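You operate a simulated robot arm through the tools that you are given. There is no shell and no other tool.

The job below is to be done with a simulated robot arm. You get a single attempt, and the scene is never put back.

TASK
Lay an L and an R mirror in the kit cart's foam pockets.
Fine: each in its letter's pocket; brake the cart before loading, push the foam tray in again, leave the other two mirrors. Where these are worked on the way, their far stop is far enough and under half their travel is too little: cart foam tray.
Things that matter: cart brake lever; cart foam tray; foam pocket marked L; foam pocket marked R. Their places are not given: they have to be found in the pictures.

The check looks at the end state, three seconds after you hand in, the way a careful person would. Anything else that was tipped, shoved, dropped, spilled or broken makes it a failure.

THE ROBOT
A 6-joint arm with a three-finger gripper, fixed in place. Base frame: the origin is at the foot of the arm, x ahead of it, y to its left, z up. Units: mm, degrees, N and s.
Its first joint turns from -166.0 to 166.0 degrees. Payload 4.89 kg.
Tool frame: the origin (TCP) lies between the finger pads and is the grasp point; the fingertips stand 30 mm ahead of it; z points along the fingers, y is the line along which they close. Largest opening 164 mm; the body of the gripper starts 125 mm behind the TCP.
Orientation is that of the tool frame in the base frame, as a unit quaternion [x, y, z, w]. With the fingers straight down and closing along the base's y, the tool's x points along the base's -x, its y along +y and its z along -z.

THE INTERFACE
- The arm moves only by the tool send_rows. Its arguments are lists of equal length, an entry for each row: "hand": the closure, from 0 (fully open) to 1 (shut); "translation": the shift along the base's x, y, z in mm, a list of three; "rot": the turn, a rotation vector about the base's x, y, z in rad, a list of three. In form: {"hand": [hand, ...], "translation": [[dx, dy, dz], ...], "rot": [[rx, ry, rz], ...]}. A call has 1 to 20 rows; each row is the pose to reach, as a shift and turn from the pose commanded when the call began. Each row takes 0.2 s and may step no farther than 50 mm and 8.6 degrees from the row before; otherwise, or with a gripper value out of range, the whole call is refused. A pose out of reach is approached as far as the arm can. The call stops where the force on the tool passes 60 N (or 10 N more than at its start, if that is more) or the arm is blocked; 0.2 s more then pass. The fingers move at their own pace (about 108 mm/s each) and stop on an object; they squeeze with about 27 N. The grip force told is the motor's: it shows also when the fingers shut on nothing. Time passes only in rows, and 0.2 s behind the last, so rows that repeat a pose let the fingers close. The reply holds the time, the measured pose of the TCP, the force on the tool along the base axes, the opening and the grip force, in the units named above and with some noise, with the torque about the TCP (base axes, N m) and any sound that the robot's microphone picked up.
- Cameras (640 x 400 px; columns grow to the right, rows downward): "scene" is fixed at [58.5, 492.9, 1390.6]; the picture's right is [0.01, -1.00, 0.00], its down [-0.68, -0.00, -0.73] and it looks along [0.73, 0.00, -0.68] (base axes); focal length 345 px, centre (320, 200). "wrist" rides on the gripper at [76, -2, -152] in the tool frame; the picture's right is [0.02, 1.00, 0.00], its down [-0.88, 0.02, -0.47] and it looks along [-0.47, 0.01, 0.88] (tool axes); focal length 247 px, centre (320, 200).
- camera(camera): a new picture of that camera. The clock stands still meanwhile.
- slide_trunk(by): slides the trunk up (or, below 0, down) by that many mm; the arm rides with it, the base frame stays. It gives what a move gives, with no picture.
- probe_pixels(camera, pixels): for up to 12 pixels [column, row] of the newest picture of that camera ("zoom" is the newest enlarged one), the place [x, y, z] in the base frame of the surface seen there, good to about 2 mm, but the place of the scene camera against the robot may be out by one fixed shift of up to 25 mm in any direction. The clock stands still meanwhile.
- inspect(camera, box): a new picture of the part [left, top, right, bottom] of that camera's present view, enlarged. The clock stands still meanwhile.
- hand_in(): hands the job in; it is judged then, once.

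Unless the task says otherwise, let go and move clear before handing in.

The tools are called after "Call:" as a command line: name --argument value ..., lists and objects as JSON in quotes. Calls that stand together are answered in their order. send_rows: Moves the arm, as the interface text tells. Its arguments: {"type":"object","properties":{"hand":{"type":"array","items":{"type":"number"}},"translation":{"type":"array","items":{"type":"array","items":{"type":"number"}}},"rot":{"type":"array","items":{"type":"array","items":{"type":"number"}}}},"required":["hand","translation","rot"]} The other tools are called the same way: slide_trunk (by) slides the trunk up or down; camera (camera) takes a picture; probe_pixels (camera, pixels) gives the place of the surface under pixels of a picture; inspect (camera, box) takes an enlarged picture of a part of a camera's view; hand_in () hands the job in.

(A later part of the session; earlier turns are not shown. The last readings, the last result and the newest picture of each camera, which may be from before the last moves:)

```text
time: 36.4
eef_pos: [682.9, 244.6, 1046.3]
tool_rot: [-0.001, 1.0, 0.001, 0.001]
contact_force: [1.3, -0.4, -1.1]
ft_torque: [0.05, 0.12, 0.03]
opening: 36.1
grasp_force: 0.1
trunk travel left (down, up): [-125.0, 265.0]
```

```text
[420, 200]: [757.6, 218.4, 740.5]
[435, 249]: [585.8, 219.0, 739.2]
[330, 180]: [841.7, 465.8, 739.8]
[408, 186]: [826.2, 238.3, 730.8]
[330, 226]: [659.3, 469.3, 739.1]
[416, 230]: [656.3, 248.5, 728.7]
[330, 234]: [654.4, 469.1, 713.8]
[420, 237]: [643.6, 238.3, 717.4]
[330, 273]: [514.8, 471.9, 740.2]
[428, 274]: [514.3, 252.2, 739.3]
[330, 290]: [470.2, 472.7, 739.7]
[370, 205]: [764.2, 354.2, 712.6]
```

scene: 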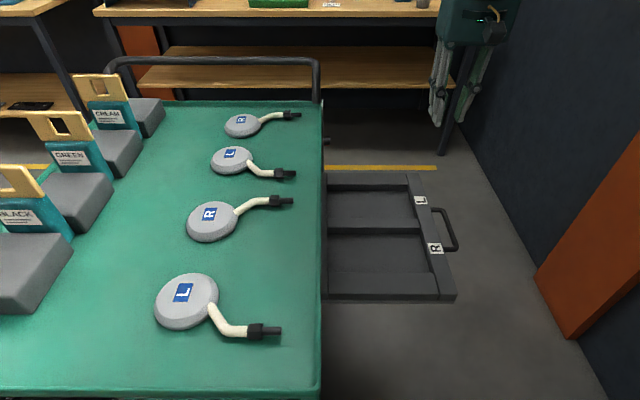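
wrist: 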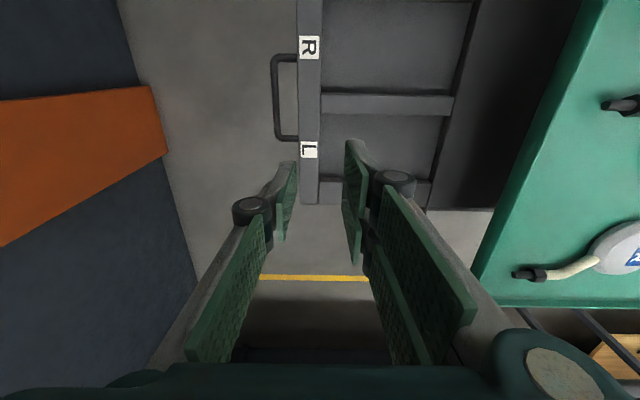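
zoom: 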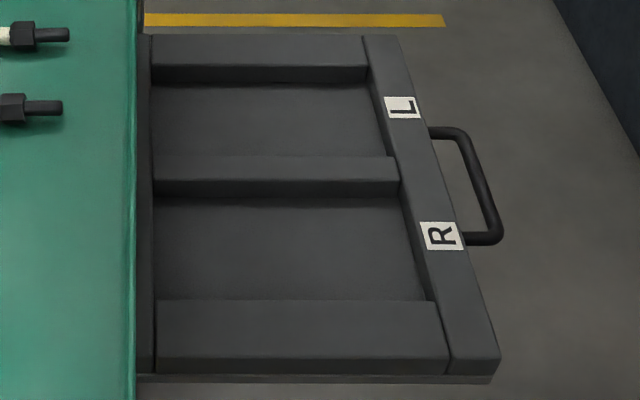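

Comparing the label positions gives a scene-camera shift of about (+6,-7.5,+12). The pockets are rectangular, with the floor at z≈700.5 and the rim at z≈728. I'll zoom in on the mirrors to plan the grasp and measure them.

Call:
inspect --camera "scene" --box '[140, 185, 310, 350]'

Call:
inspect --camera "scene" --box '[200, 100, 310, 190]'

Call:
probe_pixels --camera "scene" --pixels '[[155, 303], [218, 296], [186, 273], [183, 330], [212, 312], [237, 331], [281, 331], [187, 224], [237, 219], [212, 202], [238, 210], [292, 201]]'

```text
2.42 times, centred on (225, 268) of scene
```

zoom: 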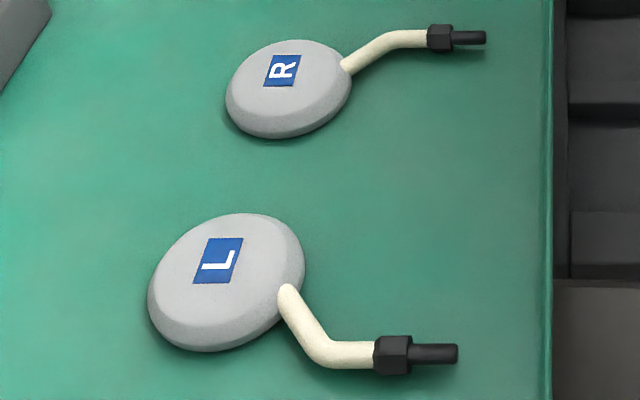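

```text
4.44 times, centred on (255, 145) of scene
```

zoom: 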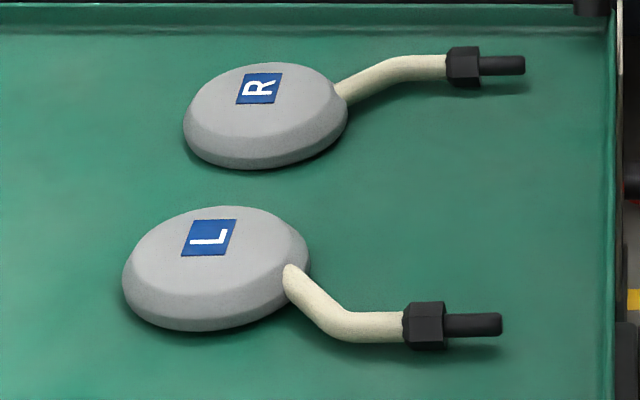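

```text
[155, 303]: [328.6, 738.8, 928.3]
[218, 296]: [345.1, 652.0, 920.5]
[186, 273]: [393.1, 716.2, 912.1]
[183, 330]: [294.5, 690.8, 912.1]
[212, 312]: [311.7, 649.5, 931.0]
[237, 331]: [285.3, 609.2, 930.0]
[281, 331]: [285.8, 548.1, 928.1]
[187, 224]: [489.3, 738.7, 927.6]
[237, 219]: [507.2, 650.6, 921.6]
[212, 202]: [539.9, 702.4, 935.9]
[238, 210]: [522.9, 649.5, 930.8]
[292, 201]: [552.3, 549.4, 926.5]
```

Corrected, the L mirror's head is centred near (334,703) with its top at z≈927 and the table at z≈900. The R head is near (497,703). I'll yaw the gripper +90° so it closes along x, open it, and go over the L mirror for a proper look.

Call:
probe_pixels --camera "scene" --pixels '[[70, 240], [112, 190], [35, 210], [75, 130], [140, 150], [10, 180]]'

Call:
send_rows --hand '[0.2, 0.2, 0.2, 0.2, 0.2, 0.2, 0.2, 0.2, 0.2, 0.2, 0.2]' --translation '[[-26, 28, 10], [-52, 57, 20], [-78, 86, 30], [-104, 114, 40], [-130, 143, 50], [-155, 172, 60], [-181, 200, 70], [-206, 229, 80], [-232, 258, 84], [-258, 286, 84], [-283, 315, 84]]' --rot '[[0, 0, 0.1428], [0, 0, 0.2856], [0, 0, 0.4284], [0, 0, 0.5712], [0, 0, 0.714], [0, 0, 0.8568], [0, 0, 0.9996], [0, 0, 1.1424], [0, 0, 1.2852], [0, 0, 1.428], [0, 0, 1.5708]]'

Call:
camera --camera "wrist"

```text
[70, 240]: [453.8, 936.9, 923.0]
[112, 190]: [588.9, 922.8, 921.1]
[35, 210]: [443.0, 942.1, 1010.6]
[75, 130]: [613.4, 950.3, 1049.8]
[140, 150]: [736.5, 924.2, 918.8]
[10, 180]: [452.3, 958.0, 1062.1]
```

```text
time: 38.8
eef_pos: [399.0, 560.8, 1129.9]
tool_rot: [0.709, -0.705, -0.003, -0.001]
contact_force: [0.5, -0.8, -0.2]
ft_torque: [0.18, 0.1, 0.05]
opening: 131.2
grasp_force: 0.0
trunk travel left (down, up): [-125.0, 265.0]
```

```text
taken
```

wrist: 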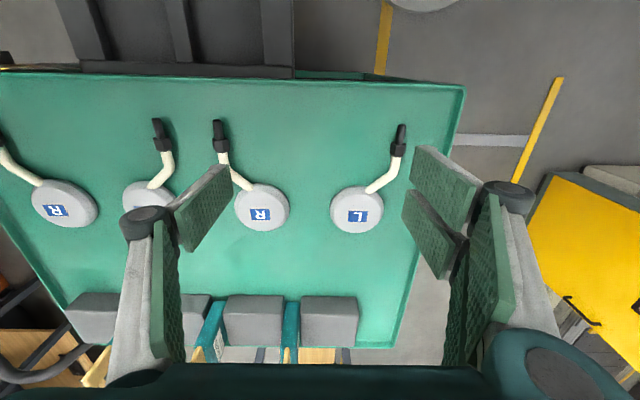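

The wrist view shows the L mirror's head at (357,210), clear of its neighbours, and the boxes are far off (y>920). I'll go closer over it.

Call:
send_rows --hand '[0.2, 0.2, 0.2, 0.2]' --translation '[[-16, 35, -10], [-32, 70, -30], [-48, 105, -60], [-64, 135, -95]]' --rot '[[0, 0, 0], [0, 0, 0], [0, 0, 0], [0, 0, 0]]'

Call:
camera --camera "wrist"

```text
time: 39.8
eef_pos: [335.7, 694.6, 1034.4]
tool_rot: [0.708, -0.707, -0.003, -0.002]
contact_force: [0.1, -3.0, 0.2]
ft_torque: [0.43, 0.03, 0.04]
opening: 131.2
grasp_force: 0.0
trunk travel left (down, up): [-125.0, 265.0]
```

```text
taken
```

wrist: 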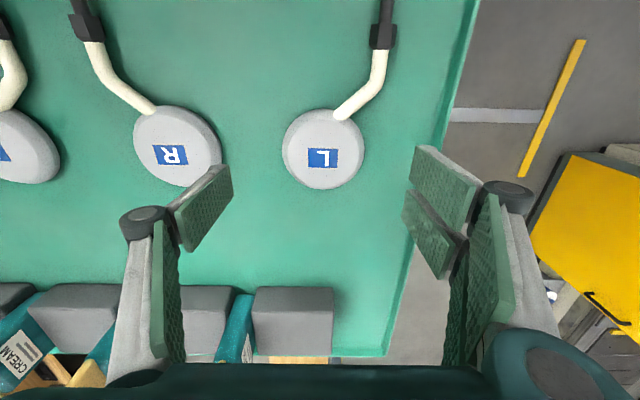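

Now the L head shows cleanly between columns 282–364 and rows 109–190. I'll probe its outline and stem.

Call:
probe_pixels --camera "wrist" --pixels '[[285, 150], [361, 150], [322, 112], [323, 187], [323, 158], [300, 125], [345, 175], [280, 150], [367, 150], [378, 75], [385, 40], [360, 105]]'

Call:
inspect --camera "wrist" --box '[250, 60, 430, 210]'

```text
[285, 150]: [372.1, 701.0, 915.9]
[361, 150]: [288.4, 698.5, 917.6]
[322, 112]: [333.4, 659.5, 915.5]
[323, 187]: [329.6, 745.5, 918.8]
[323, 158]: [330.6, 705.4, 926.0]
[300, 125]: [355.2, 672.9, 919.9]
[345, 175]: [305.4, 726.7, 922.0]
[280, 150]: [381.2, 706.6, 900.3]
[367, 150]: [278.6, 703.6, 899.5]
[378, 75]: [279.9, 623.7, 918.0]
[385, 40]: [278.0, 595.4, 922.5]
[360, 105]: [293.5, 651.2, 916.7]
```

```text
2.67 times, centred on (340, 135) of wrist
```

zoom: 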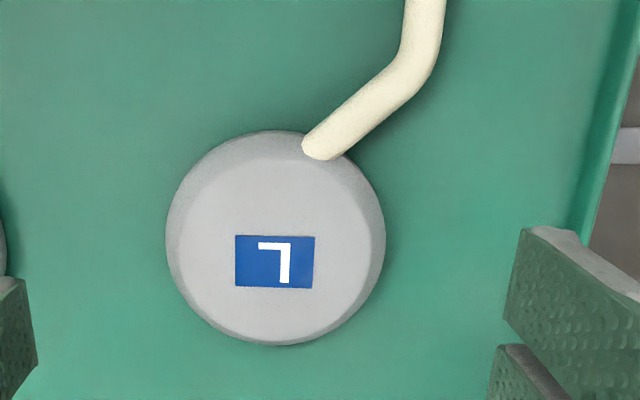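

The L head is a disc of about 89 mm centred at (330.5,702), with its top at z≈926, and the stem leaves toward −x/−y. A diagonal grip (closing along +x,−y) avoids the stem and takes the least room in the pocket. I'll yaw back 45°, centre over the disc and descend.

Call:
send_rows --hand '[0.2, 0.2, 0.2, 0.2, 0.2, 0.2, 0.2, 0.2, 0.2]' --translation '[[-1, 1, 0], [-2, 2, 0], [-3, 4, 0], [-4, 5, 0], [-5, 6, 0], [-5, 7.4, 0], [-5, 7.4, -25], [-5, 7.4, -50], [-5, 7.4, -70]]' --rot '[[0, 0, -0.1309], [0, 0, -0.2618], [0, 0, -0.3927], [0, 0, -0.5236], [0, 0, -0.6545], [0, 0, -0.7854], [0, 0, -0.7854], [0, 0, -0.7854], [0, 0, -0.7854]]'

Call:
camera --camera "wrist"

Call:
camera --camera "scene"

```text
time: 41.8
eef_pos: [330.0, 700.2, 963.3]
tool_rot: [-0.384, 0.923, 0.003, 0.001]
contact_force: [-0.4, -0.6, 0.4]
ft_torque: [0.03, 0.02, 0.0]
opening: 131.1
grasp_force: 0.0
trunk travel left (down, up): [-125.0, 265.0]
```

```text
taken
```

wrist: 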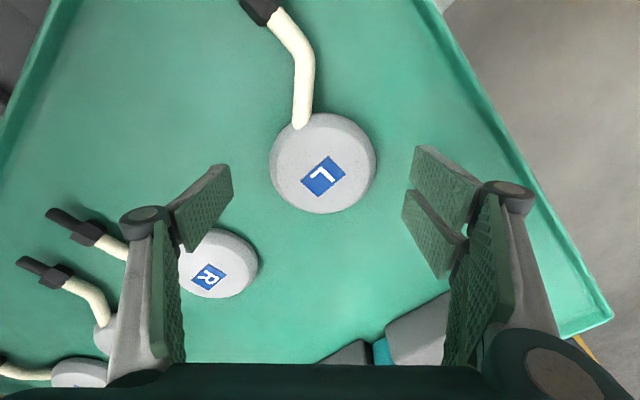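

```text
taken
```

scene: 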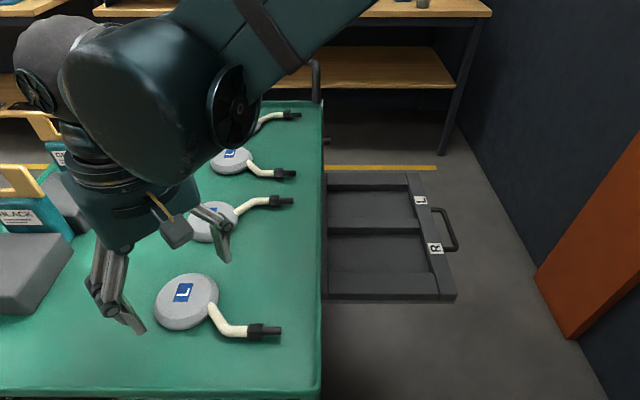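

The head is centred laterally between the fingers at (322,163). I'll verify its centre by probing before the last descent.

Call:
probe_pixels --camera "wrist" --pixels '[[322, 117], [324, 210], [273, 160], [372, 160], [222, 185], [420, 165], [430, 155], [440, 270]]'

```text
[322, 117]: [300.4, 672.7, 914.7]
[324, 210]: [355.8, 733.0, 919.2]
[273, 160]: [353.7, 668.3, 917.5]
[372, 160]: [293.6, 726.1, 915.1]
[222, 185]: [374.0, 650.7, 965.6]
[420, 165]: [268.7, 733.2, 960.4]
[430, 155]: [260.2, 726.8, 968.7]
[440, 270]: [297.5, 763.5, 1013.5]
```

The centre agrees with the TCP within 2 mm. I'll descend to z≈934 (tips 4 mm above the table) and close.

Call:
send_rows --hand '[0.2, 0.2, 0.2]' --translation '[[0, 0.5, -10], [0, 0.5, -20], [0, 0.5, -29]]' --rot '[[0, 0, 0], [0, 0, 0], [0, 0, 0]]'

Call:
send_rows --hand '[0.4, 0.6, 0.8, 0.8, 0.8, 0.8]' --translation '[[0, 0, 0], [0, 0, 0], [0, 0, 0], [0, 0, 0], [0, 0, 0], [0, 0, 0]]' --rot '[[0, 0, 0], [0, 0, 0], [0, 0, 0], [0, 0, 0], [0, 0, 0], [0, 0, 0]]'

Call:
camera --camera "wrist"

```text
time: 42.6
eef_pos: [332.3, 701.1, 936.3]
tool_rot: [-0.385, 0.923, 0.002, 0.002]
contact_force: [-0.6, -0.5, 0.6]
ft_torque: [0.07, -0.04, 0.0]
opening: 131.1
grasp_force: 0.1
trunk travel left (down, up): [-125.0, 265.0]
```

```text
time: 44.0
eef_pos: [330.7, 701.0, 936.8]
tool_rot: [-0.383, 0.924, 0.003, 0.002]
contact_force: [2.5, 5.3, 27.6]
ft_torque: [0.17, -0.07, -0.07]
opening: 80.6
grasp_force: 27.0
trunk travel left (down, up): [-125.0, 265.0]
```

```text
taken
```

wrist: 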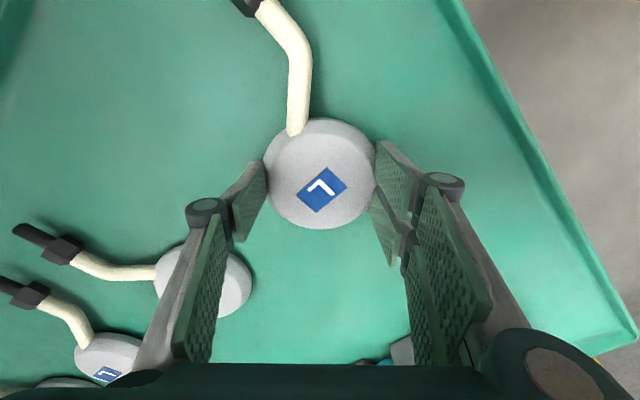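

The fingers closed to 80.6 mm, but there's a 27 N upward force on the tool. They may be wedging on the disc's sloped side, or the tips may be pressing the mat. I'll open to just clear the disc and read the force to tell which.

Call:
send_rows --hand '[0.4, 0.4, 0.4]' --translation '[[0, 0, 0], [0, 0, 0], [0, 0, 0]]' --rot '[[0, 0, 0], [0, 0, 0], [0, 0, 0]]'

Call:
send_rows --hand '[0.44, 0.44, 0.44]' --translation '[[0, 0, 0], [0, 0, 0], [0, 0, 0]]' --rot '[[0, 0, 0], [0, 0, 0], [0, 0, 0]]'

Call:
inspect --camera "wrist" --box '[220, 90, 430, 250]'

```text
time: 44.8
eef_pos: [331.1, 700.5, 935.4]
tool_rot: [-0.384, 0.923, 0.001, 0.002]
contact_force: [1.0, 0.4, 0.1]
ft_torque: [-0.01, 0.01, 0.01]
opening: 98.5
grasp_force: 0.1
trunk travel left (down, up): [-125.0, 265.0]
```

```text
time: 45.6
eef_pos: [331.5, 701.5, 935.7]
tool_rot: [-0.385, 0.923, 0.002, 0.002]
contact_force: [-0.9, -0.3, 0.4]
ft_torque: [0.02, 0.0, -0.02]
opening: 92.1
grasp_force: 0.0
trunk travel left (down, up): [-125.0, 265.0]
```

```text
2.50 times, centred on (325, 170) of wrist
```

zoom: 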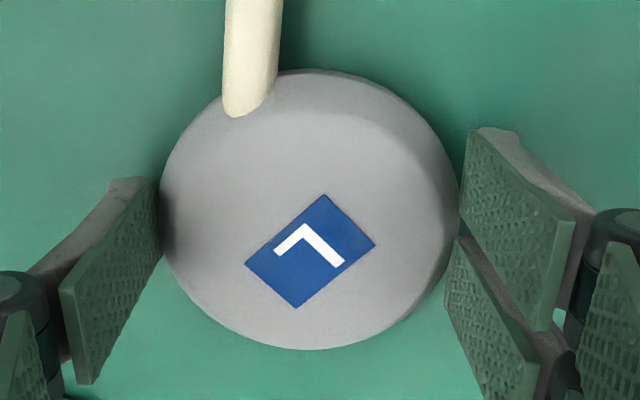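

There's no force when just open, so the pads were wedging on the sloped rim. I'll lower to bring the tips just above the mat, where the rim is steeper, and regrip.

Call:
send_rows --hand '[0.4, 0.4, 0.4]' --translation '[[0, 0, 0], [0, 0, -2], [0, 0, -4.5]]' --rot '[[0, 0, 0], [0, 0, 0], [0, 0, 0]]'

Call:
send_rows --hand '[0.45, 0.5, 0.55, 0.6, 0.7, 0.7, 0.7]' --translation '[[0, 0, 0], [0, 0, 0], [0, 0, 0], [0, 0, 0], [0, 0, 0], [0, 0, 0], [0, 0, 0]]' --rot '[[0, 0, 0], [0, 0, 0], [0, 0, 0], [0, 0, 0], [0, 0, 0], [0, 0, 0], [0, 0, 0]]'

```text
time: 46.4
eef_pos: [331.1, 701.2, 933.2]
tool_rot: [-0.384, 0.923, 0.001, 0.002]
contact_force: [-0.7, 0.1, 0.2]
ft_torque: [0.02, 0.05, 0.01]
opening: 98.5
grasp_force: 0.2
trunk travel left (down, up): [-125.0, 265.0]
```

```text
time: 48.0
eef_pos: [330.6, 701.7, 932.2]
tool_rot: [-0.385, 0.923, 0.003, 0.002]
contact_force: [-2.0, 1.5, 30.0]
ft_torque: [0.03, -0.07, -0.04]
opening: 86.0
grasp_force: 26.6
trunk travel left (down, up): [-125.0, 265.0]
```

The pads now sit lower on the taper (86.0 mm), still with a wedge force. I'll test with a very small lift and watch whether the opening shrinks, which would mean slip.

Call:
send_rows --hand '[0.8, 0.8, 0.8, 0.8]' --translation '[[0, 0, 0], [0, 0, 2], [0, 0, 4], [0, 0, 7]]' --rot '[[0, 0, 0], [0, 0, 0], [0, 0, 0], [0, 0, 0]]'

Call:
camera --camera "wrist"

Call:
inspect --camera "scene" --box '[70, 220, 310, 370]'

```text
time: 49.0
eef_pos: [333.5, 703.1, 937.2]
tool_rot: [-0.382, 0.924, 0.001, 0.002]
contact_force: [-1.8, -0.5, 11.7]
ft_torque: [-0.01, 0.02, -0.14]
opening: 80.0
grasp_force: 26.7
trunk travel left (down, up): [-125.0, 265.0]
```

```text
taken
```

wrist: 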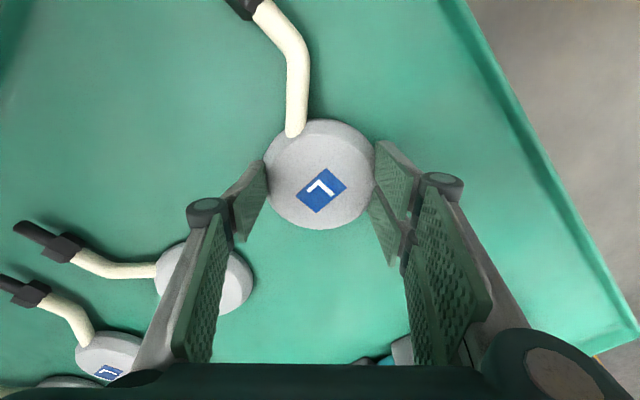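

```text
2.67 times, centred on (190, 295) of scene
```

zoom: 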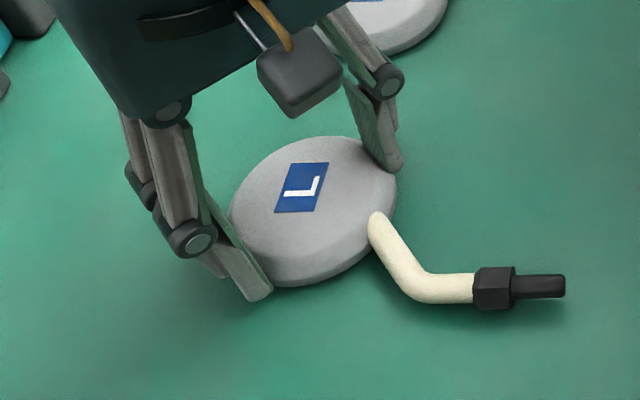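

The opening shrank to 80 mm and the mirror stayed on the mat, so the tapered head can't be held by its sides. The cream stem's slanted part is already perpendicular to my closing axis, so I'll grip there near the head instead. I'll open, rise and measure it.

Call:
send_rows --hand '[0.35, 0.35, 0.35, 0.35, 0.35]' --translation '[[0, 0, 0], [0, 0, 0], [0, 0, 20], [-5, -10, 40], [-15, -25, 60]]' --rot '[[0, 0, 0], [0, 0, 0], [0, 0, 0], [0, 0, 0], [0, 0, 0]]'

Call:
camera --camera "wrist"

Call:
inspect --camera "wrist" --box '[220, 80, 420, 240]'

```text
time: 50.4
eef_pos: [357.6, 714.5, 978.7]
tool_rot: [-0.371, 0.929, 0.001, 0.001]
contact_force: [-0.2, -0.5, 0.4]
ft_torque: [-0.05, -0.02, 0.01]
opening: 106.7
grasp_force: 0.1
trunk travel left (down, up): [-125.0, 265.0]
stopped in row 5: the arm was blocked; the commanded pose is now the measured one
```

```text
taken
```

wrist: 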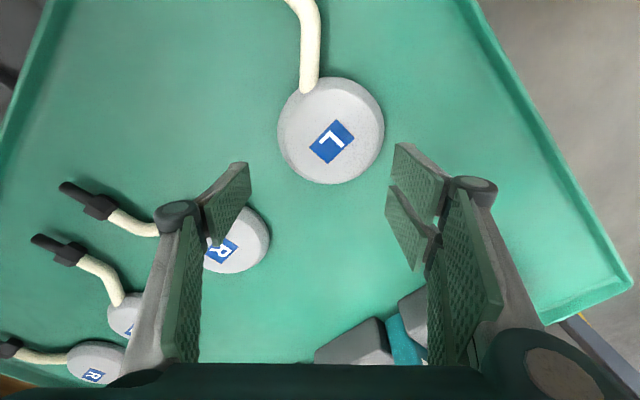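

```text
2.50 times, centred on (320, 160) of wrist
```

zoom: 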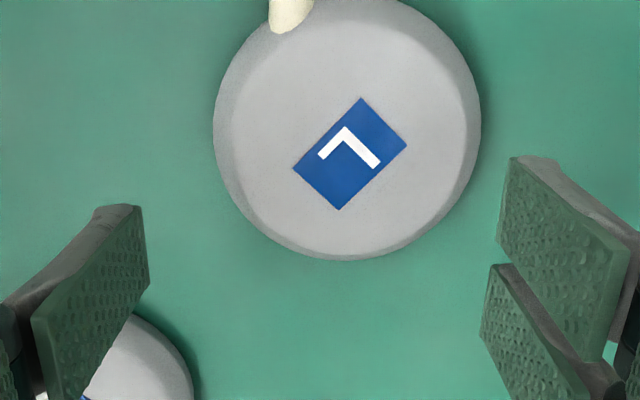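

The arm was blocked on the way and ended off-target at (358,715,979) with no force on the tool. I'll look at the scene before moving again.

Call:
camera --camera "scene"

```text
taken
```

scene: 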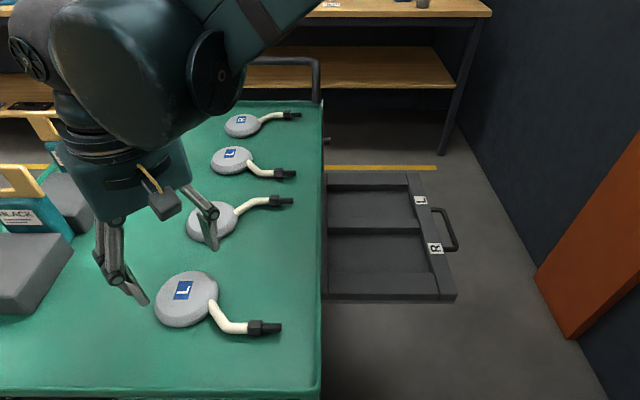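

Nothing visible touches the arm and the mirrors look unmoved. I'll try a small straight-up move to see whether it responds.

Call:
send_rows --hand '[0.35, 0.35]' --translation '[[0, 0, 15], [0, 0, 30]]' --rot '[[0, 0, 0], [0, 0, 0]]'

```text
time: 51.0
eef_pos: [368.2, 717.7, 1004.4]
tool_rot: [-0.365, 0.931, 0.002, 0.001]
contact_force: [0.3, -0.1, 0.4]
ft_torque: [-0.02, 0.0, -0.02]
opening: 106.5
grasp_force: 0.1
trunk travel left (down, up): [-125.0, 265.0]
```

The TCP drifted toward −azimuth again (yaw 45→43.6→42.8°), as if the base joint is being pushed back by a link touching something. I'll probe where the arm's links and the nearby racks are.

Call:
camera --camera "scene"

Call:
probe_pixels --camera "scene" --pixels '[[30, 60], [20, 30], [50, 95], [130, 80], [205, 75], [240, 30], [130, 160], [165, 200], [45, 125], [10, 180], [70, 145], [250, 10]]'

Call:
camera --camera "wrist"

```text
taken
```

scene: 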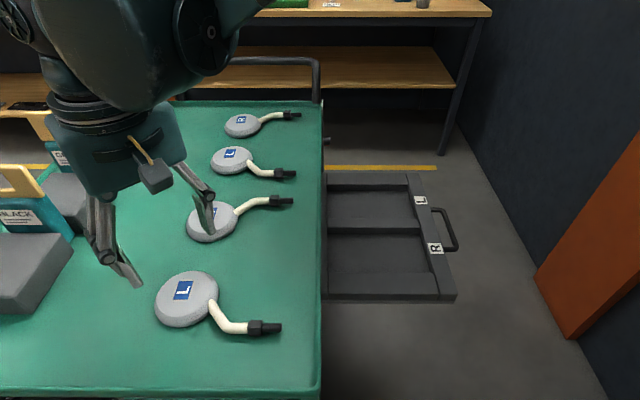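

```text
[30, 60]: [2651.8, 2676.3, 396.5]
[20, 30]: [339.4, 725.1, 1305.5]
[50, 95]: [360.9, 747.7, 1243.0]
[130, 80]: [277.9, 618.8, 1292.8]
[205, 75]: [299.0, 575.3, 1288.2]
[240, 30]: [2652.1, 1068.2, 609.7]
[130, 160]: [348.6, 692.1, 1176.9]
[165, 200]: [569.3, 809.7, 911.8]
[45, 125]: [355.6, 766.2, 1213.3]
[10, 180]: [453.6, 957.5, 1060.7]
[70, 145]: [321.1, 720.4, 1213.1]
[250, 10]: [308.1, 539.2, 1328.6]
```

```text
taken
```

wrist: 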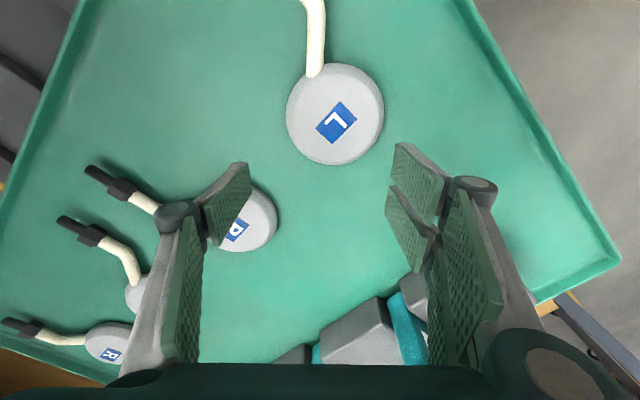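

The forearm and wrist stand around z≈1290 with nothing obvious nearby. The deviation is mostly outward (radius up, height short), as if the elbow can't fold further at this base angle. I'll move toward lower azimuth and see whether tracking returns.

Call:
send_rows --hand '[0.35, 0.35, 0.35]' --translation '[[20, -10, 5], [40, -20, 10], [60, -30, 20]]' --rot '[[0, 0, 0], [0, 0, 0], [0, 0, 0]]'

```text
time: 51.8
eef_pos: [410.2, 682.0, 1032.1]
tool_rot: [-0.374, 0.927, 0.002, 0.002]
contact_force: [-1.2, 1.1, 0.5]
ft_torque: [-0.04, -0.19, 0.01]
opening: 106.5
grasp_force: 0.1
trunk travel left (down, up): [-125.0, 265.0]
```

Call:
send_rows --hand '[0.35, 0.35, 0.35]' --translation '[[0, 0, 0], [0, 0, 0], [0, 0, 0]]' --rot '[[0, 0, 0], [0, 0, 0], [0, 0, 0]]'

Call:
camera --camera "scene"

```text
time: 52.6
eef_pos: [411.9, 682.1, 1031.5]
tool_rot: [-0.373, 0.928, 0.002, 0.001]
contact_force: [-0.2, -0.3, -0.3]
ft_torque: [-0.01, 0.0, 0.0]
opening: 106.6
grasp_force: 0.1
trunk travel left (down, up): [-125.0, 265.0]
```

```text
taken
```

scene: 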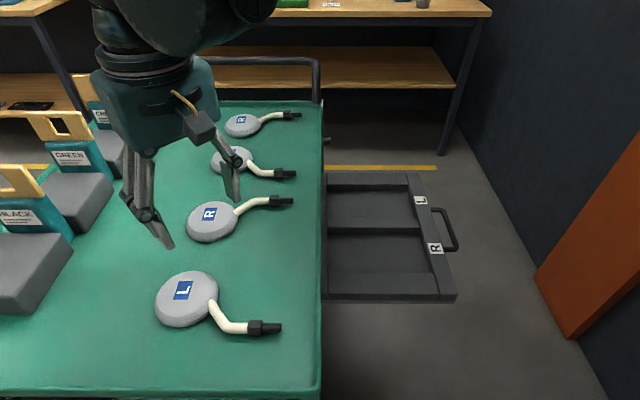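

Tracking seems settled here. I'd like the elbow less folded, so I'll raise the TCP 100 mm and then lower the trunk 100 mm under it, leaving the hand at about the same height.

Call:
send_rows --hand '[0.35, 0.35, 0.35, 0.35, 0.35]' --translation '[[0, 0, 20], [0, 0, 40], [0, 0, 60], [0, 0, 80], [0, 0, 100]]' --rot '[[0, 0, 0], [0, 0, 0], [0, 0, 0], [0, 0, 0], [0, 0, 0]]'

```text
time: 53.8
eef_pos: [412.6, 682.1, 1128.7]
tool_rot: [-0.373, 0.928, 0.002, 0.001]
contact_force: [0.4, 0.3, -0.4]
ft_torque: [-0.04, 0.04, -0.01]
opening: 106.8
grasp_force: 0.1
trunk travel left (down, up): [-125.0, 265.0]
```

Tracking is good here. I'll slide the trunk down 100 mm.

Call:
slide_trunk --by -100

Call:
camera --camera "wrist"

```text
time: 55.1
eef_pos: [413.3, 682.8, 1028.1]
tool_rot: [-0.373, 0.928, 0.002, 0.001]
contact_force: [0.5, -0.3, -0.7]
ft_torque: [0.01, -0.04, 0.01]
opening: 106.4
grasp_force: 0.1
trunk travel left (down, up): [-25.0, 365.0]
```

```text
taken
```

wrist: 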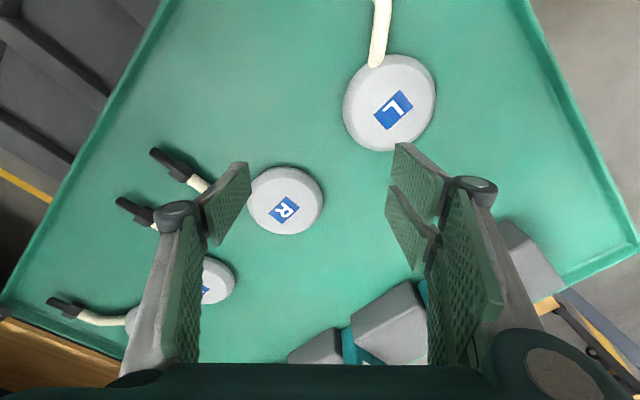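

The trunk is down 100 mm and the hand is at (413,683,1028). I'll move over the L mirror's stem near (298,647) and check that it tracks.

Call:
send_rows --hand '[0.35, 0.35, 0.35, 0.35]' --translation '[[-30, -10, -8], [-60, -20, -16], [-90, -30, -24], [-115, -38, -30]]' --rot '[[0, 0, 0.005], [0, 0, 0.01], [0, 0, 0.015], [0, 0, 0.021]]'

Call:
camera --camera "wrist"

```text
time: 56.1
eef_pos: [297.0, 644.7, 998.1]
tool_rot: [-0.382, 0.924, 0.002, 0.002]
contact_force: [0.8, 0.7, -0.2]
ft_torque: [-0.12, 0.25, 0.0]
opening: 106.5
grasp_force: 0.0
trunk travel left (down, up): [-25.0, 365.0]
```

```text
taken
```

wrist: 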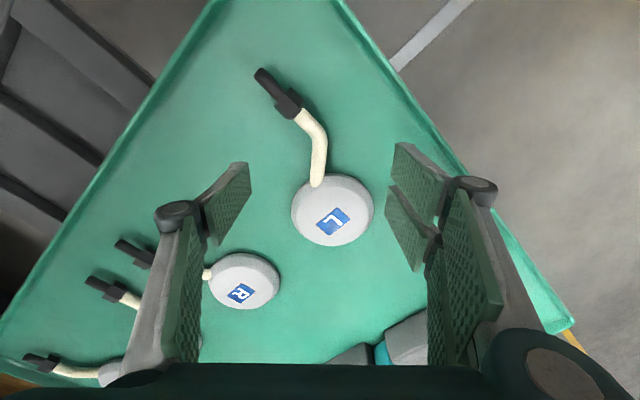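

It tracks well now. The stem runs from (317,185) to (320,140) and bends to the nut at (290,100). I'll probe it.

Call:
probe_pixels --camera "wrist" --pixels '[[318, 180], [319, 170], [320, 158], [321, 146], [318, 133], [308, 119], [290, 100], [268, 78], [313, 158], [326, 158], [333, 220], [262, 71]]'

Call:
inspect --camera "wrist" --box '[240, 55, 400, 255]'

```text
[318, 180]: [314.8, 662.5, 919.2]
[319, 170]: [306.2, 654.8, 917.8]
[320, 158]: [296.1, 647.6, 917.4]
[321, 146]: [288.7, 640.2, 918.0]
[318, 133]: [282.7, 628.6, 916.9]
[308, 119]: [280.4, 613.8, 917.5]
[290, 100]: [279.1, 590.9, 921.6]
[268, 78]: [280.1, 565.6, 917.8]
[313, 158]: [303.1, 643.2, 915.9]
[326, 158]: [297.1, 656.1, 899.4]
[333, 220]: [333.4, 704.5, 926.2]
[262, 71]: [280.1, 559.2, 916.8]
```

```text
2.00 times, centred on (320, 155) of wrist
```

zoom: 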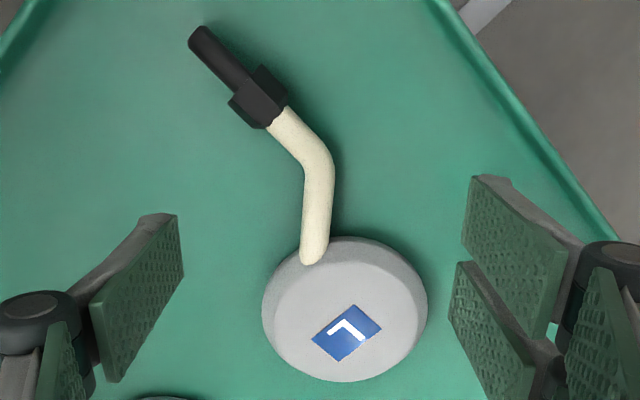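

The stem's slanted part is centred near (299,649.5), with its top at z≈917.5. I'll narrow the fingers to about 49 mm and descend around it.

Call:
send_rows --hand '[0.7, 0.7, 0.7, 0.7, 0.7, 0.7]' --translation '[[2, 4.8, 0], [2, 4.8, 0], [2, 4.8, -20], [2, 4.8, -40], [2, 4.8, -55], [2, 4.8, -65]]' --rot '[[0, 0, 0], [0, 0, 0], [0, 0, 0], [0, 0, 0], [0, 0, 0], [0, 0, 0]]'

Call:
camera --camera "wrist"

```text
time: 57.5
eef_pos: [301.0, 648.6, 932.6]
tool_rot: [-0.382, 0.924, 0.002, 0.002]
contact_force: [-0.3, -1.0, 0.4]
ft_torque: [0.06, -0.04, 0.01]
opening: 49.4
grasp_force: 0.0
trunk travel left (down, up): [-25.0, 365.0]
```

```text
taken
```

wrist: 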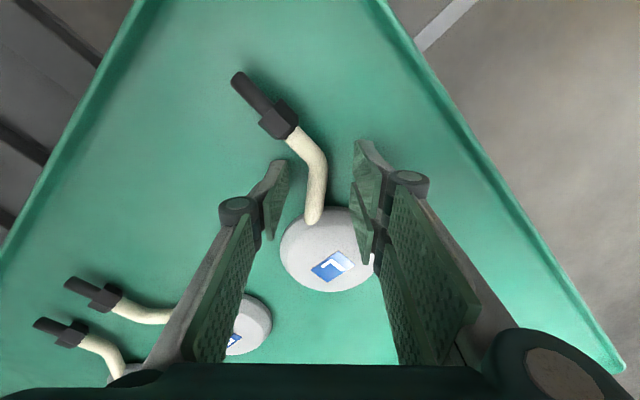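

The stem is between the fingers with no contact. I'll close on it.

Call:
send_rows --hand '[0.8, 0.9, 1, 1, 1]' --translation '[[0, 0, 0], [0, 0, 0], [0, 0, 0], [0, 0, 0], [0, 0, 0]]' --rot '[[0, 0, 0], [0, 0, 0], [0, 0, 0], [0, 0, 0], [0, 0, 0]]'

Call:
send_rows --hand '[1, 1, 1, 1]' --translation '[[0, 0, 4], [0, 0, 8], [0, 0, 14], [0, 0, 20]]' --rot '[[0, 0, 0], [0, 0, 0], [0, 0, 0], [0, 0, 0]]'

Call:
camera --camera "wrist"

Call:
inspect --camera "scene" --box '[100, 220, 310, 370]'

```text
time: 58.8
eef_pos: [300.9, 648.9, 934.2]
tool_rot: [-0.383, 0.924, 0.002, 0.001]
contact_force: [0.5, 0.1, -0.4]
ft_torque: [-0.09, 0.06, -0.02]
opening: 16.6
grasp_force: 27.0
trunk travel left (down, up): [-25.0, 365.0]
```

```text
time: 59.8
eef_pos: [301.1, 648.9, 952.8]
tool_rot: [-0.383, 0.924, 0.002, 0.001]
contact_force: [-0.6, 0.3, -1.6]
ft_torque: [-0.11, 0.08, 0.02]
opening: 16.5
grasp_force: 27.4
trunk travel left (down, up): [-25.0, 365.0]
```

```text
taken
```

wrist: 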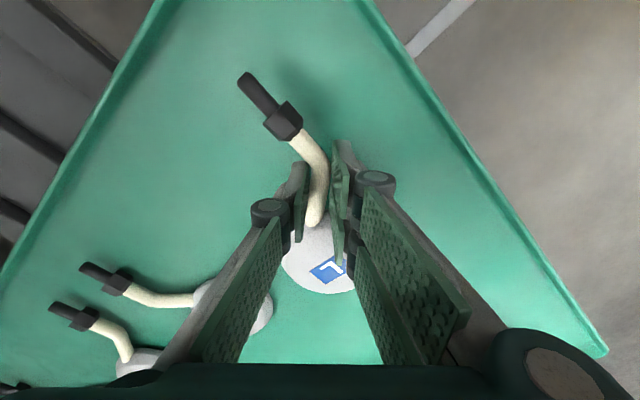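

```text
2.67 times, centred on (205, 295) of scene
```

zoom: 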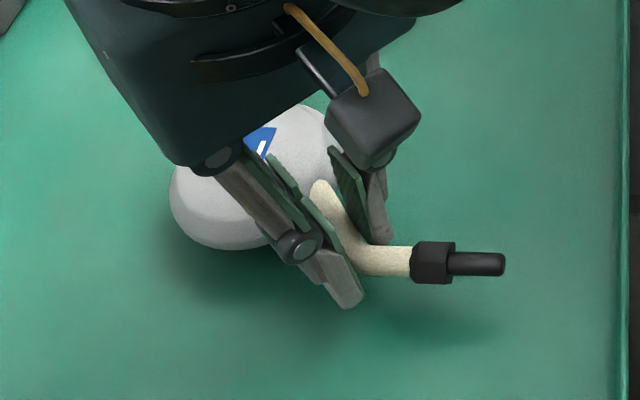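

The mirror lifted with the stem held at 16.5 mm; the load is only about 1.6 N. I'll check whether the head sags.

Call:
probe_pixels --camera "wrist" --pixels '[[330, 268], [300, 260], [325, 290], [287, 123], [250, 85], [315, 215], [300, 145]]'

```text
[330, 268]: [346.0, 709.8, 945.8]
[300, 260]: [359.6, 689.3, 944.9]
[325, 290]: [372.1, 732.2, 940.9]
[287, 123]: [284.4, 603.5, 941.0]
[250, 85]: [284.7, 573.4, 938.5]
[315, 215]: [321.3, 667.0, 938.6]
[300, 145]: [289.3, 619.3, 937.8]
```

The head stays level (z≈945, nut 941), so there's no sag. I'll lift higher and measure where the head sits relative to the TCP.

Call:
send_rows --hand '[1, 1, 1, 1, 1]' --translation '[[0, 0, 20], [0, 0, 40], [0, 0, 60], [0, 0, 80], [0, 0, 90]]' --rot '[[0, 0, 0], [0, 0, 0], [0, 0, 0], [0, 0, 0], [0, 0, 0]]'

Call:
inspect --camera "wrist" --box '[230, 60, 400, 310]'

Call:
camera --camera "wrist"

```text
time: 61.0
eef_pos: [300.5, 649.5, 1042.8]
tool_rot: [-0.382, 0.924, 0.001, 0.002]
contact_force: [-0.8, 0.5, -1.1]
ft_torque: [-0.13, 0.08, -0.05]
opening: 16.5
grasp_force: 27.2
trunk travel left (down, up): [-25.0, 365.0]
```

```text
1.60 times, centred on (315, 185) of wrist
```

zoom: 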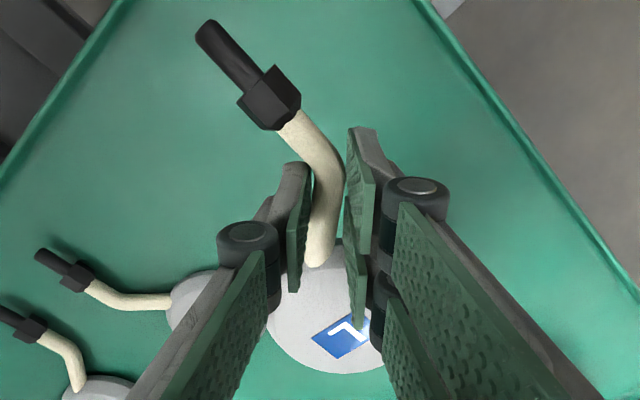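

```text
taken
```

wrist: 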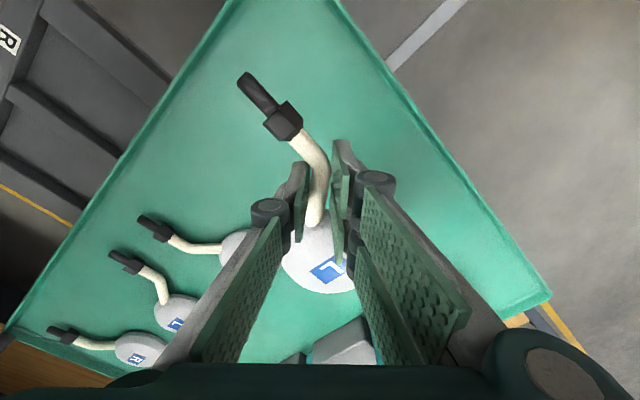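

Call:
probe_pixels --camera "wrist" --pixels '[[284, 258], [290, 275], [303, 286], [320, 291], [340, 291], [350, 287], [241, 76], [248, 71], [283, 123], [315, 222], [325, 270], [318, 150]]'

```text
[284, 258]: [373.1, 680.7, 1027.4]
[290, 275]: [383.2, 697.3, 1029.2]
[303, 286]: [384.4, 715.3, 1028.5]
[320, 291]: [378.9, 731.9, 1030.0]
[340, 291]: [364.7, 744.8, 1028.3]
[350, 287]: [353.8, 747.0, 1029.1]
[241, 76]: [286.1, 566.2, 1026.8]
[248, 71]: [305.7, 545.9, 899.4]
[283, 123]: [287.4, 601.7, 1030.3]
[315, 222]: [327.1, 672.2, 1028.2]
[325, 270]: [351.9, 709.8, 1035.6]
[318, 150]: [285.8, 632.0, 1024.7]
```

The rim points fit a head centre at about (341,707), so offset (40,58) from the TCP; the stub axis is 14 mm to −x. For the L pocket (x≈683–819, y≈248–479) I want the TCP at about (722,357). I'll carry it over at this height.

Call:
send_rows --hand '[1, 1, 1, 1, 1, 1, 1, 1, 1, 1, 1, 1, 1, 1, 1, 1]' --translation '[[15, -10, 0], [42, -29, 0], [70, -49, 0], [98, -68, 0], [126, -88, 0], [155, -107, 0], [183, -127, 0], [211, -146, 0], [240, -166, 0], [268, -185, 0], [296, -205, 0], [324, -225, 0], [353, -245, 0], [382, -265, 0], [408, -283, 0], [421.5, -292.5, 0]]' --rot '[[0, 0, 0], [0, 0, 0], [0, 0, 0], [0, 0, 0], [0, 0, 0], [0, 0, 0], [0, 0, 0], [0, 0, 0], [0, 0, 0], [0, 0, 0], [0, 0, 0], [0, 0, 0], [0, 0, 0], [0, 0, 0], [0, 0, 0], [0, 0, 0]]'

Call:
camera --camera "wrist"

Call:
camera --camera "scene"

```text
time: 64.3
eef_pos: [722.6, 359.0, 1043.0]
tool_rot: [-0.382, 0.924, 0.002, 0.002]
contact_force: [-0.4, 0.3, -0.3]
ft_torque: [-0.12, -0.03, 0.01]
opening: 16.6
grasp_force: 27.1
trunk travel left (down, up): [-25.0, 365.0]
```

```text
taken
```

wrist: 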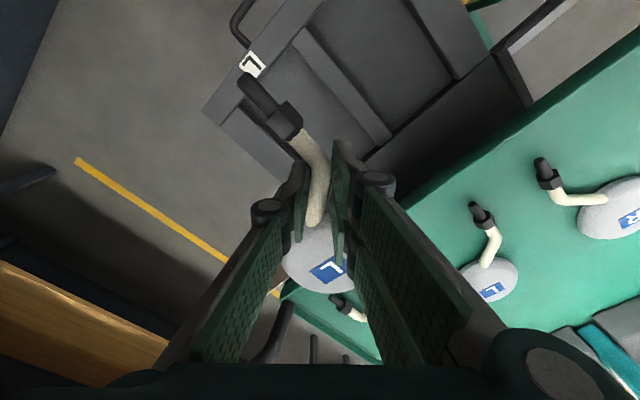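

```text
taken
```

scene: 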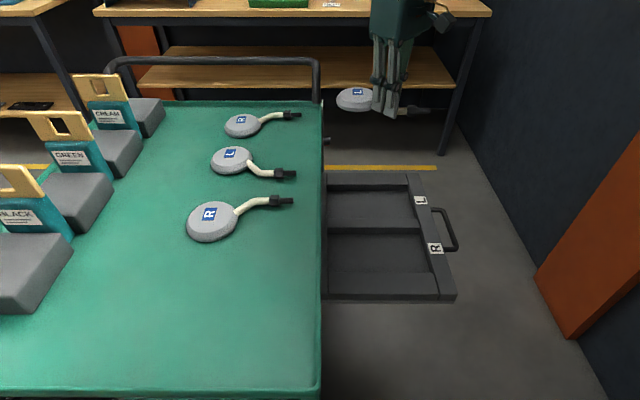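

The mirror hangs level over the L pocket. I'll check the pocket's walls from here before lowering.

Call:
inspect --camera "wrist" --box '[190, 0, 450, 210]'

Call:
probe_pixels --camera "wrist" --pixels '[[303, 42], [380, 140], [372, 144], [293, 48], [245, 100], [225, 112], [275, 150], [345, 160], [355, 152], [340, 110], [310, 90], [235, 105]]'

```text
1.90 times, centred on (320, 105) of wrist
```

zoom: 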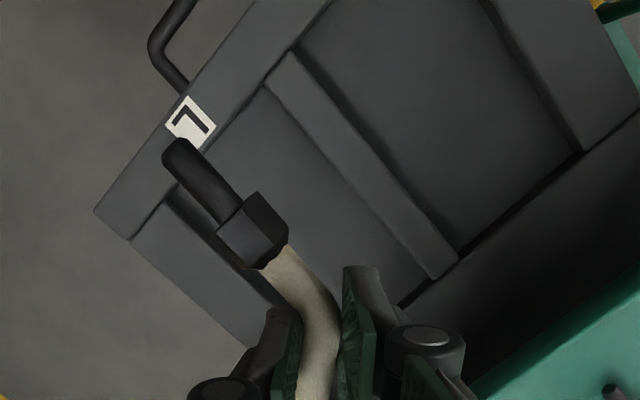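

```text
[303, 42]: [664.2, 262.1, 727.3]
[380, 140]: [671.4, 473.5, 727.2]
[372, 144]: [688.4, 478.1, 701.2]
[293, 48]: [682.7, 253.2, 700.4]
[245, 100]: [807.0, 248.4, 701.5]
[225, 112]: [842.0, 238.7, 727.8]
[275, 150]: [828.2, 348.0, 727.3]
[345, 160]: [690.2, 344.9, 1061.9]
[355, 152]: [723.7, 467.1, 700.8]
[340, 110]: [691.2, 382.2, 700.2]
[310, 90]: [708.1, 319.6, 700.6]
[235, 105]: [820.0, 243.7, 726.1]
```

The L pocket spans x≈682–817 and y≈247–478, and the mirror would sit at about x 695–805, y 268–460. I'll shift −2 mm in x and lower.

Call:
send_rows --hand '[1, 1, 1, 1, 1, 1, 1, 1, 1, 1]' --translation '[[-2, 0, -20], [-2, 0, -50], [-2, 0, -80], [-2, 0, -110], [-2, 0, -140], [-2, 0, -170], [-2, 0, -200], [-2, 0, -230], [-2, 0, -255], [-2, 0, -270]]' --rot '[[0, 0, 0], [0, 0, 0], [0, 0, 0], [0, 0, 0], [0, 0, 0], [0, 0, 0], [0, 0, 0], [0, 0, 0], [0, 0, 0], [0, 0, 0]]'

Call:
camera --camera "wrist"

Call:
inspect --camera "scene" --box '[310, 130, 470, 310]'

```text
time: 66.5
eef_pos: [721.1, 357.1, 773.6]
tool_rot: [-0.383, 0.924, 0.001, 0.001]
contact_force: [-0.3, 0.2, -1.1]
ft_torque: [-0.04, -0.02, 0.01]
opening: 16.7
grasp_force: 26.8
trunk travel left (down, up): [-25.0, 365.0]
```

```text
taken
```

wrist: 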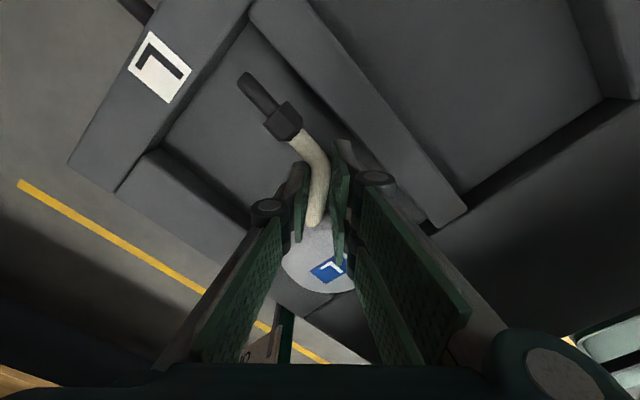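

```text
2.22 times, centred on (390, 220) of scene
```

zoom: 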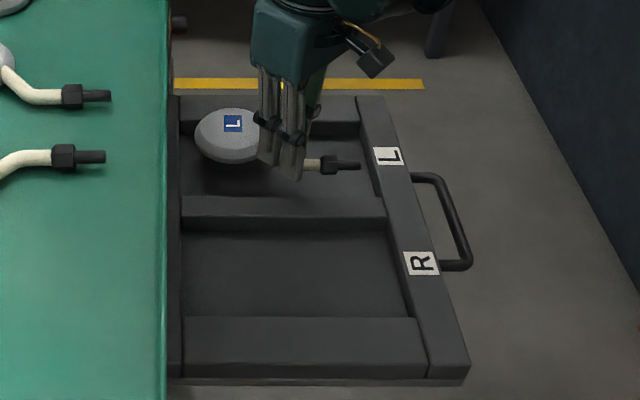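

The mirror is centred above the L pocket, with about 12 mm to spare. I'll lower it to the floor slowly.

Call:
send_rows --hand '[1, 1, 1, 1, 1, 1]' --translation '[[0, 0, -8], [0, 0, -16], [0, 0, -24], [0, 0, -31], [0, 0, -36], [0, 0, -39]]' --rot '[[0, 0, 0], [0, 0, 0], [0, 0, 0], [0, 0, 0], [0, 0, 0], [0, 0, 0]]'

Call:
camera --camera "wrist"

```text
time: 68.0
eef_pos: [720.7, 356.3, 735.2]
tool_rot: [-0.383, 0.924, 0.002, 0.003]
contact_force: [0.5, 0.2, 5.1]
ft_torque: [0.57, -0.34, -0.03]
opening: 16.5
grasp_force: 27.3
trunk travel left (down, up): [-25.0, 365.0]
```

```text
taken
```

wrist: 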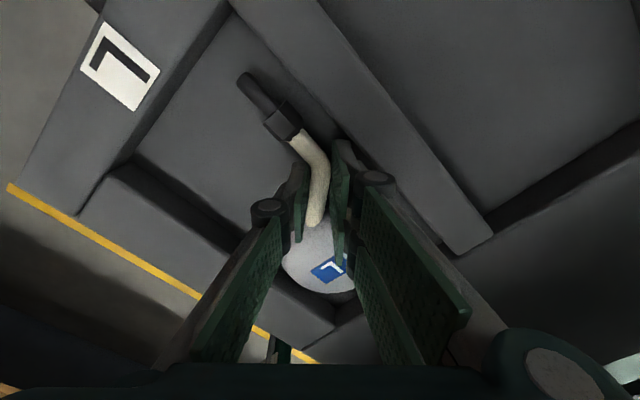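

The head rests on the pocket floor (5 N up). I'll open just enough to free the stem and rise.

Call:
send_rows --hand '[0.88, 0.8, 0.76, 0.76]' --translation '[[0, 0, 0], [0, 0, 0], [0, 0, 0], [0, 0, 0]]' --rot '[[0, 0, 0], [0, 0, 0], [0, 0, 0], [0, 0, 0]]'

Call:
send_rows --hand '[0.76, 0.76, 0.76, 0.76, 0.76, 0.76, 0.76, 0.76, 0.76, 0.76]' --translation '[[0, 0, 8], [0, 0, 20], [0, 0, 40], [0, 0, 70], [0, 0, 110], [0, 0, 150], [0, 0, 190], [0, 0, 230], [0, 0, 270], [0, 0, 310]]' --rot '[[0, 0, 0], [0, 0, 0], [0, 0, 0], [0, 0, 0], [0, 0, 0], [0, 0, 0], [0, 0, 0], [0, 0, 0], [0, 0, 0], [0, 0, 0]]'

Call:
camera --camera "wrist"

Call:
inspect --camera "scene" --box '[310, 130, 470, 310]'

```text
time: 69.0
eef_pos: [721.2, 356.5, 733.5]
tool_rot: [-0.382, 0.924, 0.001, 0.001]
contact_force: [13.3, 1.5, -4.5]
ft_torque: [0.03, -0.26, -0.01]
opening: 38.9
grasp_force: 0.1
trunk travel left (down, up): [-25.0, 365.0]
```

```text
time: 71.2
eef_pos: [720.6, 358.3, 1043.3]
tool_rot: [-0.382, 0.924, 0.003, 0.002]
contact_force: [0.8, 0.6, -0.5]
ft_torque: [-0.13, 0.14, -0.03]
opening: 39.2
grasp_force: 0.1
trunk travel left (down, up): [-25.0, 365.0]
```

```text
taken
```

wrist: 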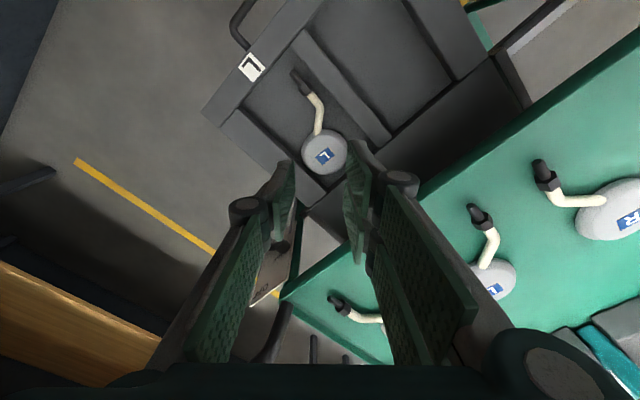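

```text
2.22 times, centred on (390, 220) of scene
```

zoom: 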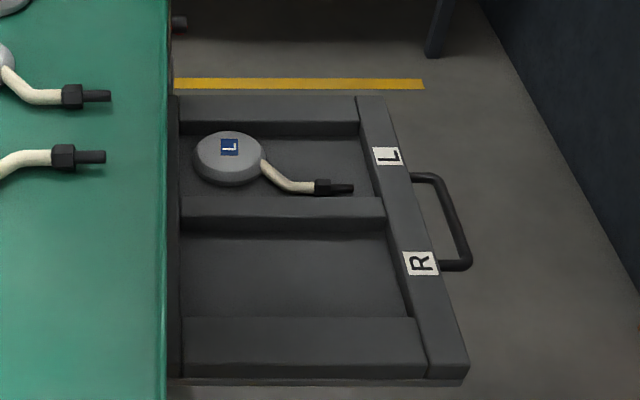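

The L mirror lies flat in the L pocket, clear of the walls. Next is the R mirror near (497,703): I'll yaw +90° so the closing axis crosses its stem's slant, and move above it.

Call:
send_rows --hand '[0.5, 0.5, 0.5, 0.5, 0.5, 0.5, 0.5, 0.5, 0.5, 0.5, 0.5]' --translation '[[-17, 26, 0], [-34, 52, 0], [-51, 78, 0], [-68, 105, 0], [-85, 131, 0], [-102, 158, 0], [-119, 184, 0], [-136, 211, 0], [-153, 237, 0], [-170, 264, 0], [-186, 290, -20]]' --rot '[[0, 0, 0.1428], [0, 0, 0.2856], [0, 0, 0.4284], [0, 0, 0.5712], [0, 0, 0.714], [0, 0, 0.8568], [0, 0, 0.9996], [0, 0, 1.1424], [0, 0, 1.2852], [0, 0, 1.428], [0, 0, 1.5708]]'

Call:
camera --camera "wrist"

```text
time: 73.5
eef_pos: [535.6, 649.2, 1027.1]
tool_rot: [0.924, -0.383, -0.003, 0.0]
contact_force: [0.7, -2.0, -0.4]
ft_torque: [0.23, 0.07, 0.05]
opening: 82.0
grasp_force: 0.1
trunk travel left (down, up): [-25.0, 365.0]
```

```text
taken
```

wrist: 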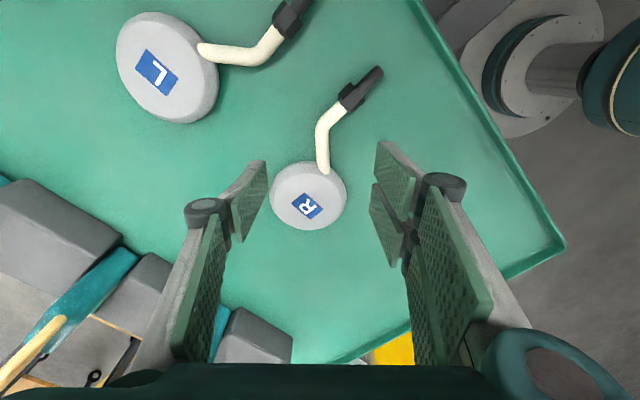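

The R mirror is between the fingers, with its stem running (325,170)→(322,125)→ nut (352,97). I'll probe its outline.

Call:
probe_pixels --camera "wrist" --pixels '[[325, 168], [323, 157], [322, 146], [321, 135], [323, 124], [333, 113], [351, 96], [372, 75], [380, 67], [307, 205], [273, 195], [344, 195]]'

Call:
probe_pixels --camera "wrist" --pixels '[[308, 227], [280, 215], [335, 215], [285, 173], [310, 164], [200, 50], [250, 52], [290, 20]]'

```text
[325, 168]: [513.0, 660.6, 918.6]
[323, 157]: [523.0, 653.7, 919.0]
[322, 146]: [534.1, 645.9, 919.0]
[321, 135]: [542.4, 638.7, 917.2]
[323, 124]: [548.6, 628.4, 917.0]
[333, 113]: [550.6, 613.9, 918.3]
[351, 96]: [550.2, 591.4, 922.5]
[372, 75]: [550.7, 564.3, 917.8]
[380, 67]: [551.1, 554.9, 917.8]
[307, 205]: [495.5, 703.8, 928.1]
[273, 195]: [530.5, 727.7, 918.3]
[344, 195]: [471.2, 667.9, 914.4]
```

```text
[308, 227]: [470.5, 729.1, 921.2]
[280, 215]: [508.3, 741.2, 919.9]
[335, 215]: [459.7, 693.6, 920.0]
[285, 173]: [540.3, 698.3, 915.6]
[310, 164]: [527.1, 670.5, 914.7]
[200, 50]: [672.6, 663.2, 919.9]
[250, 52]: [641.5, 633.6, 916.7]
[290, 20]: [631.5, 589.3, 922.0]
```

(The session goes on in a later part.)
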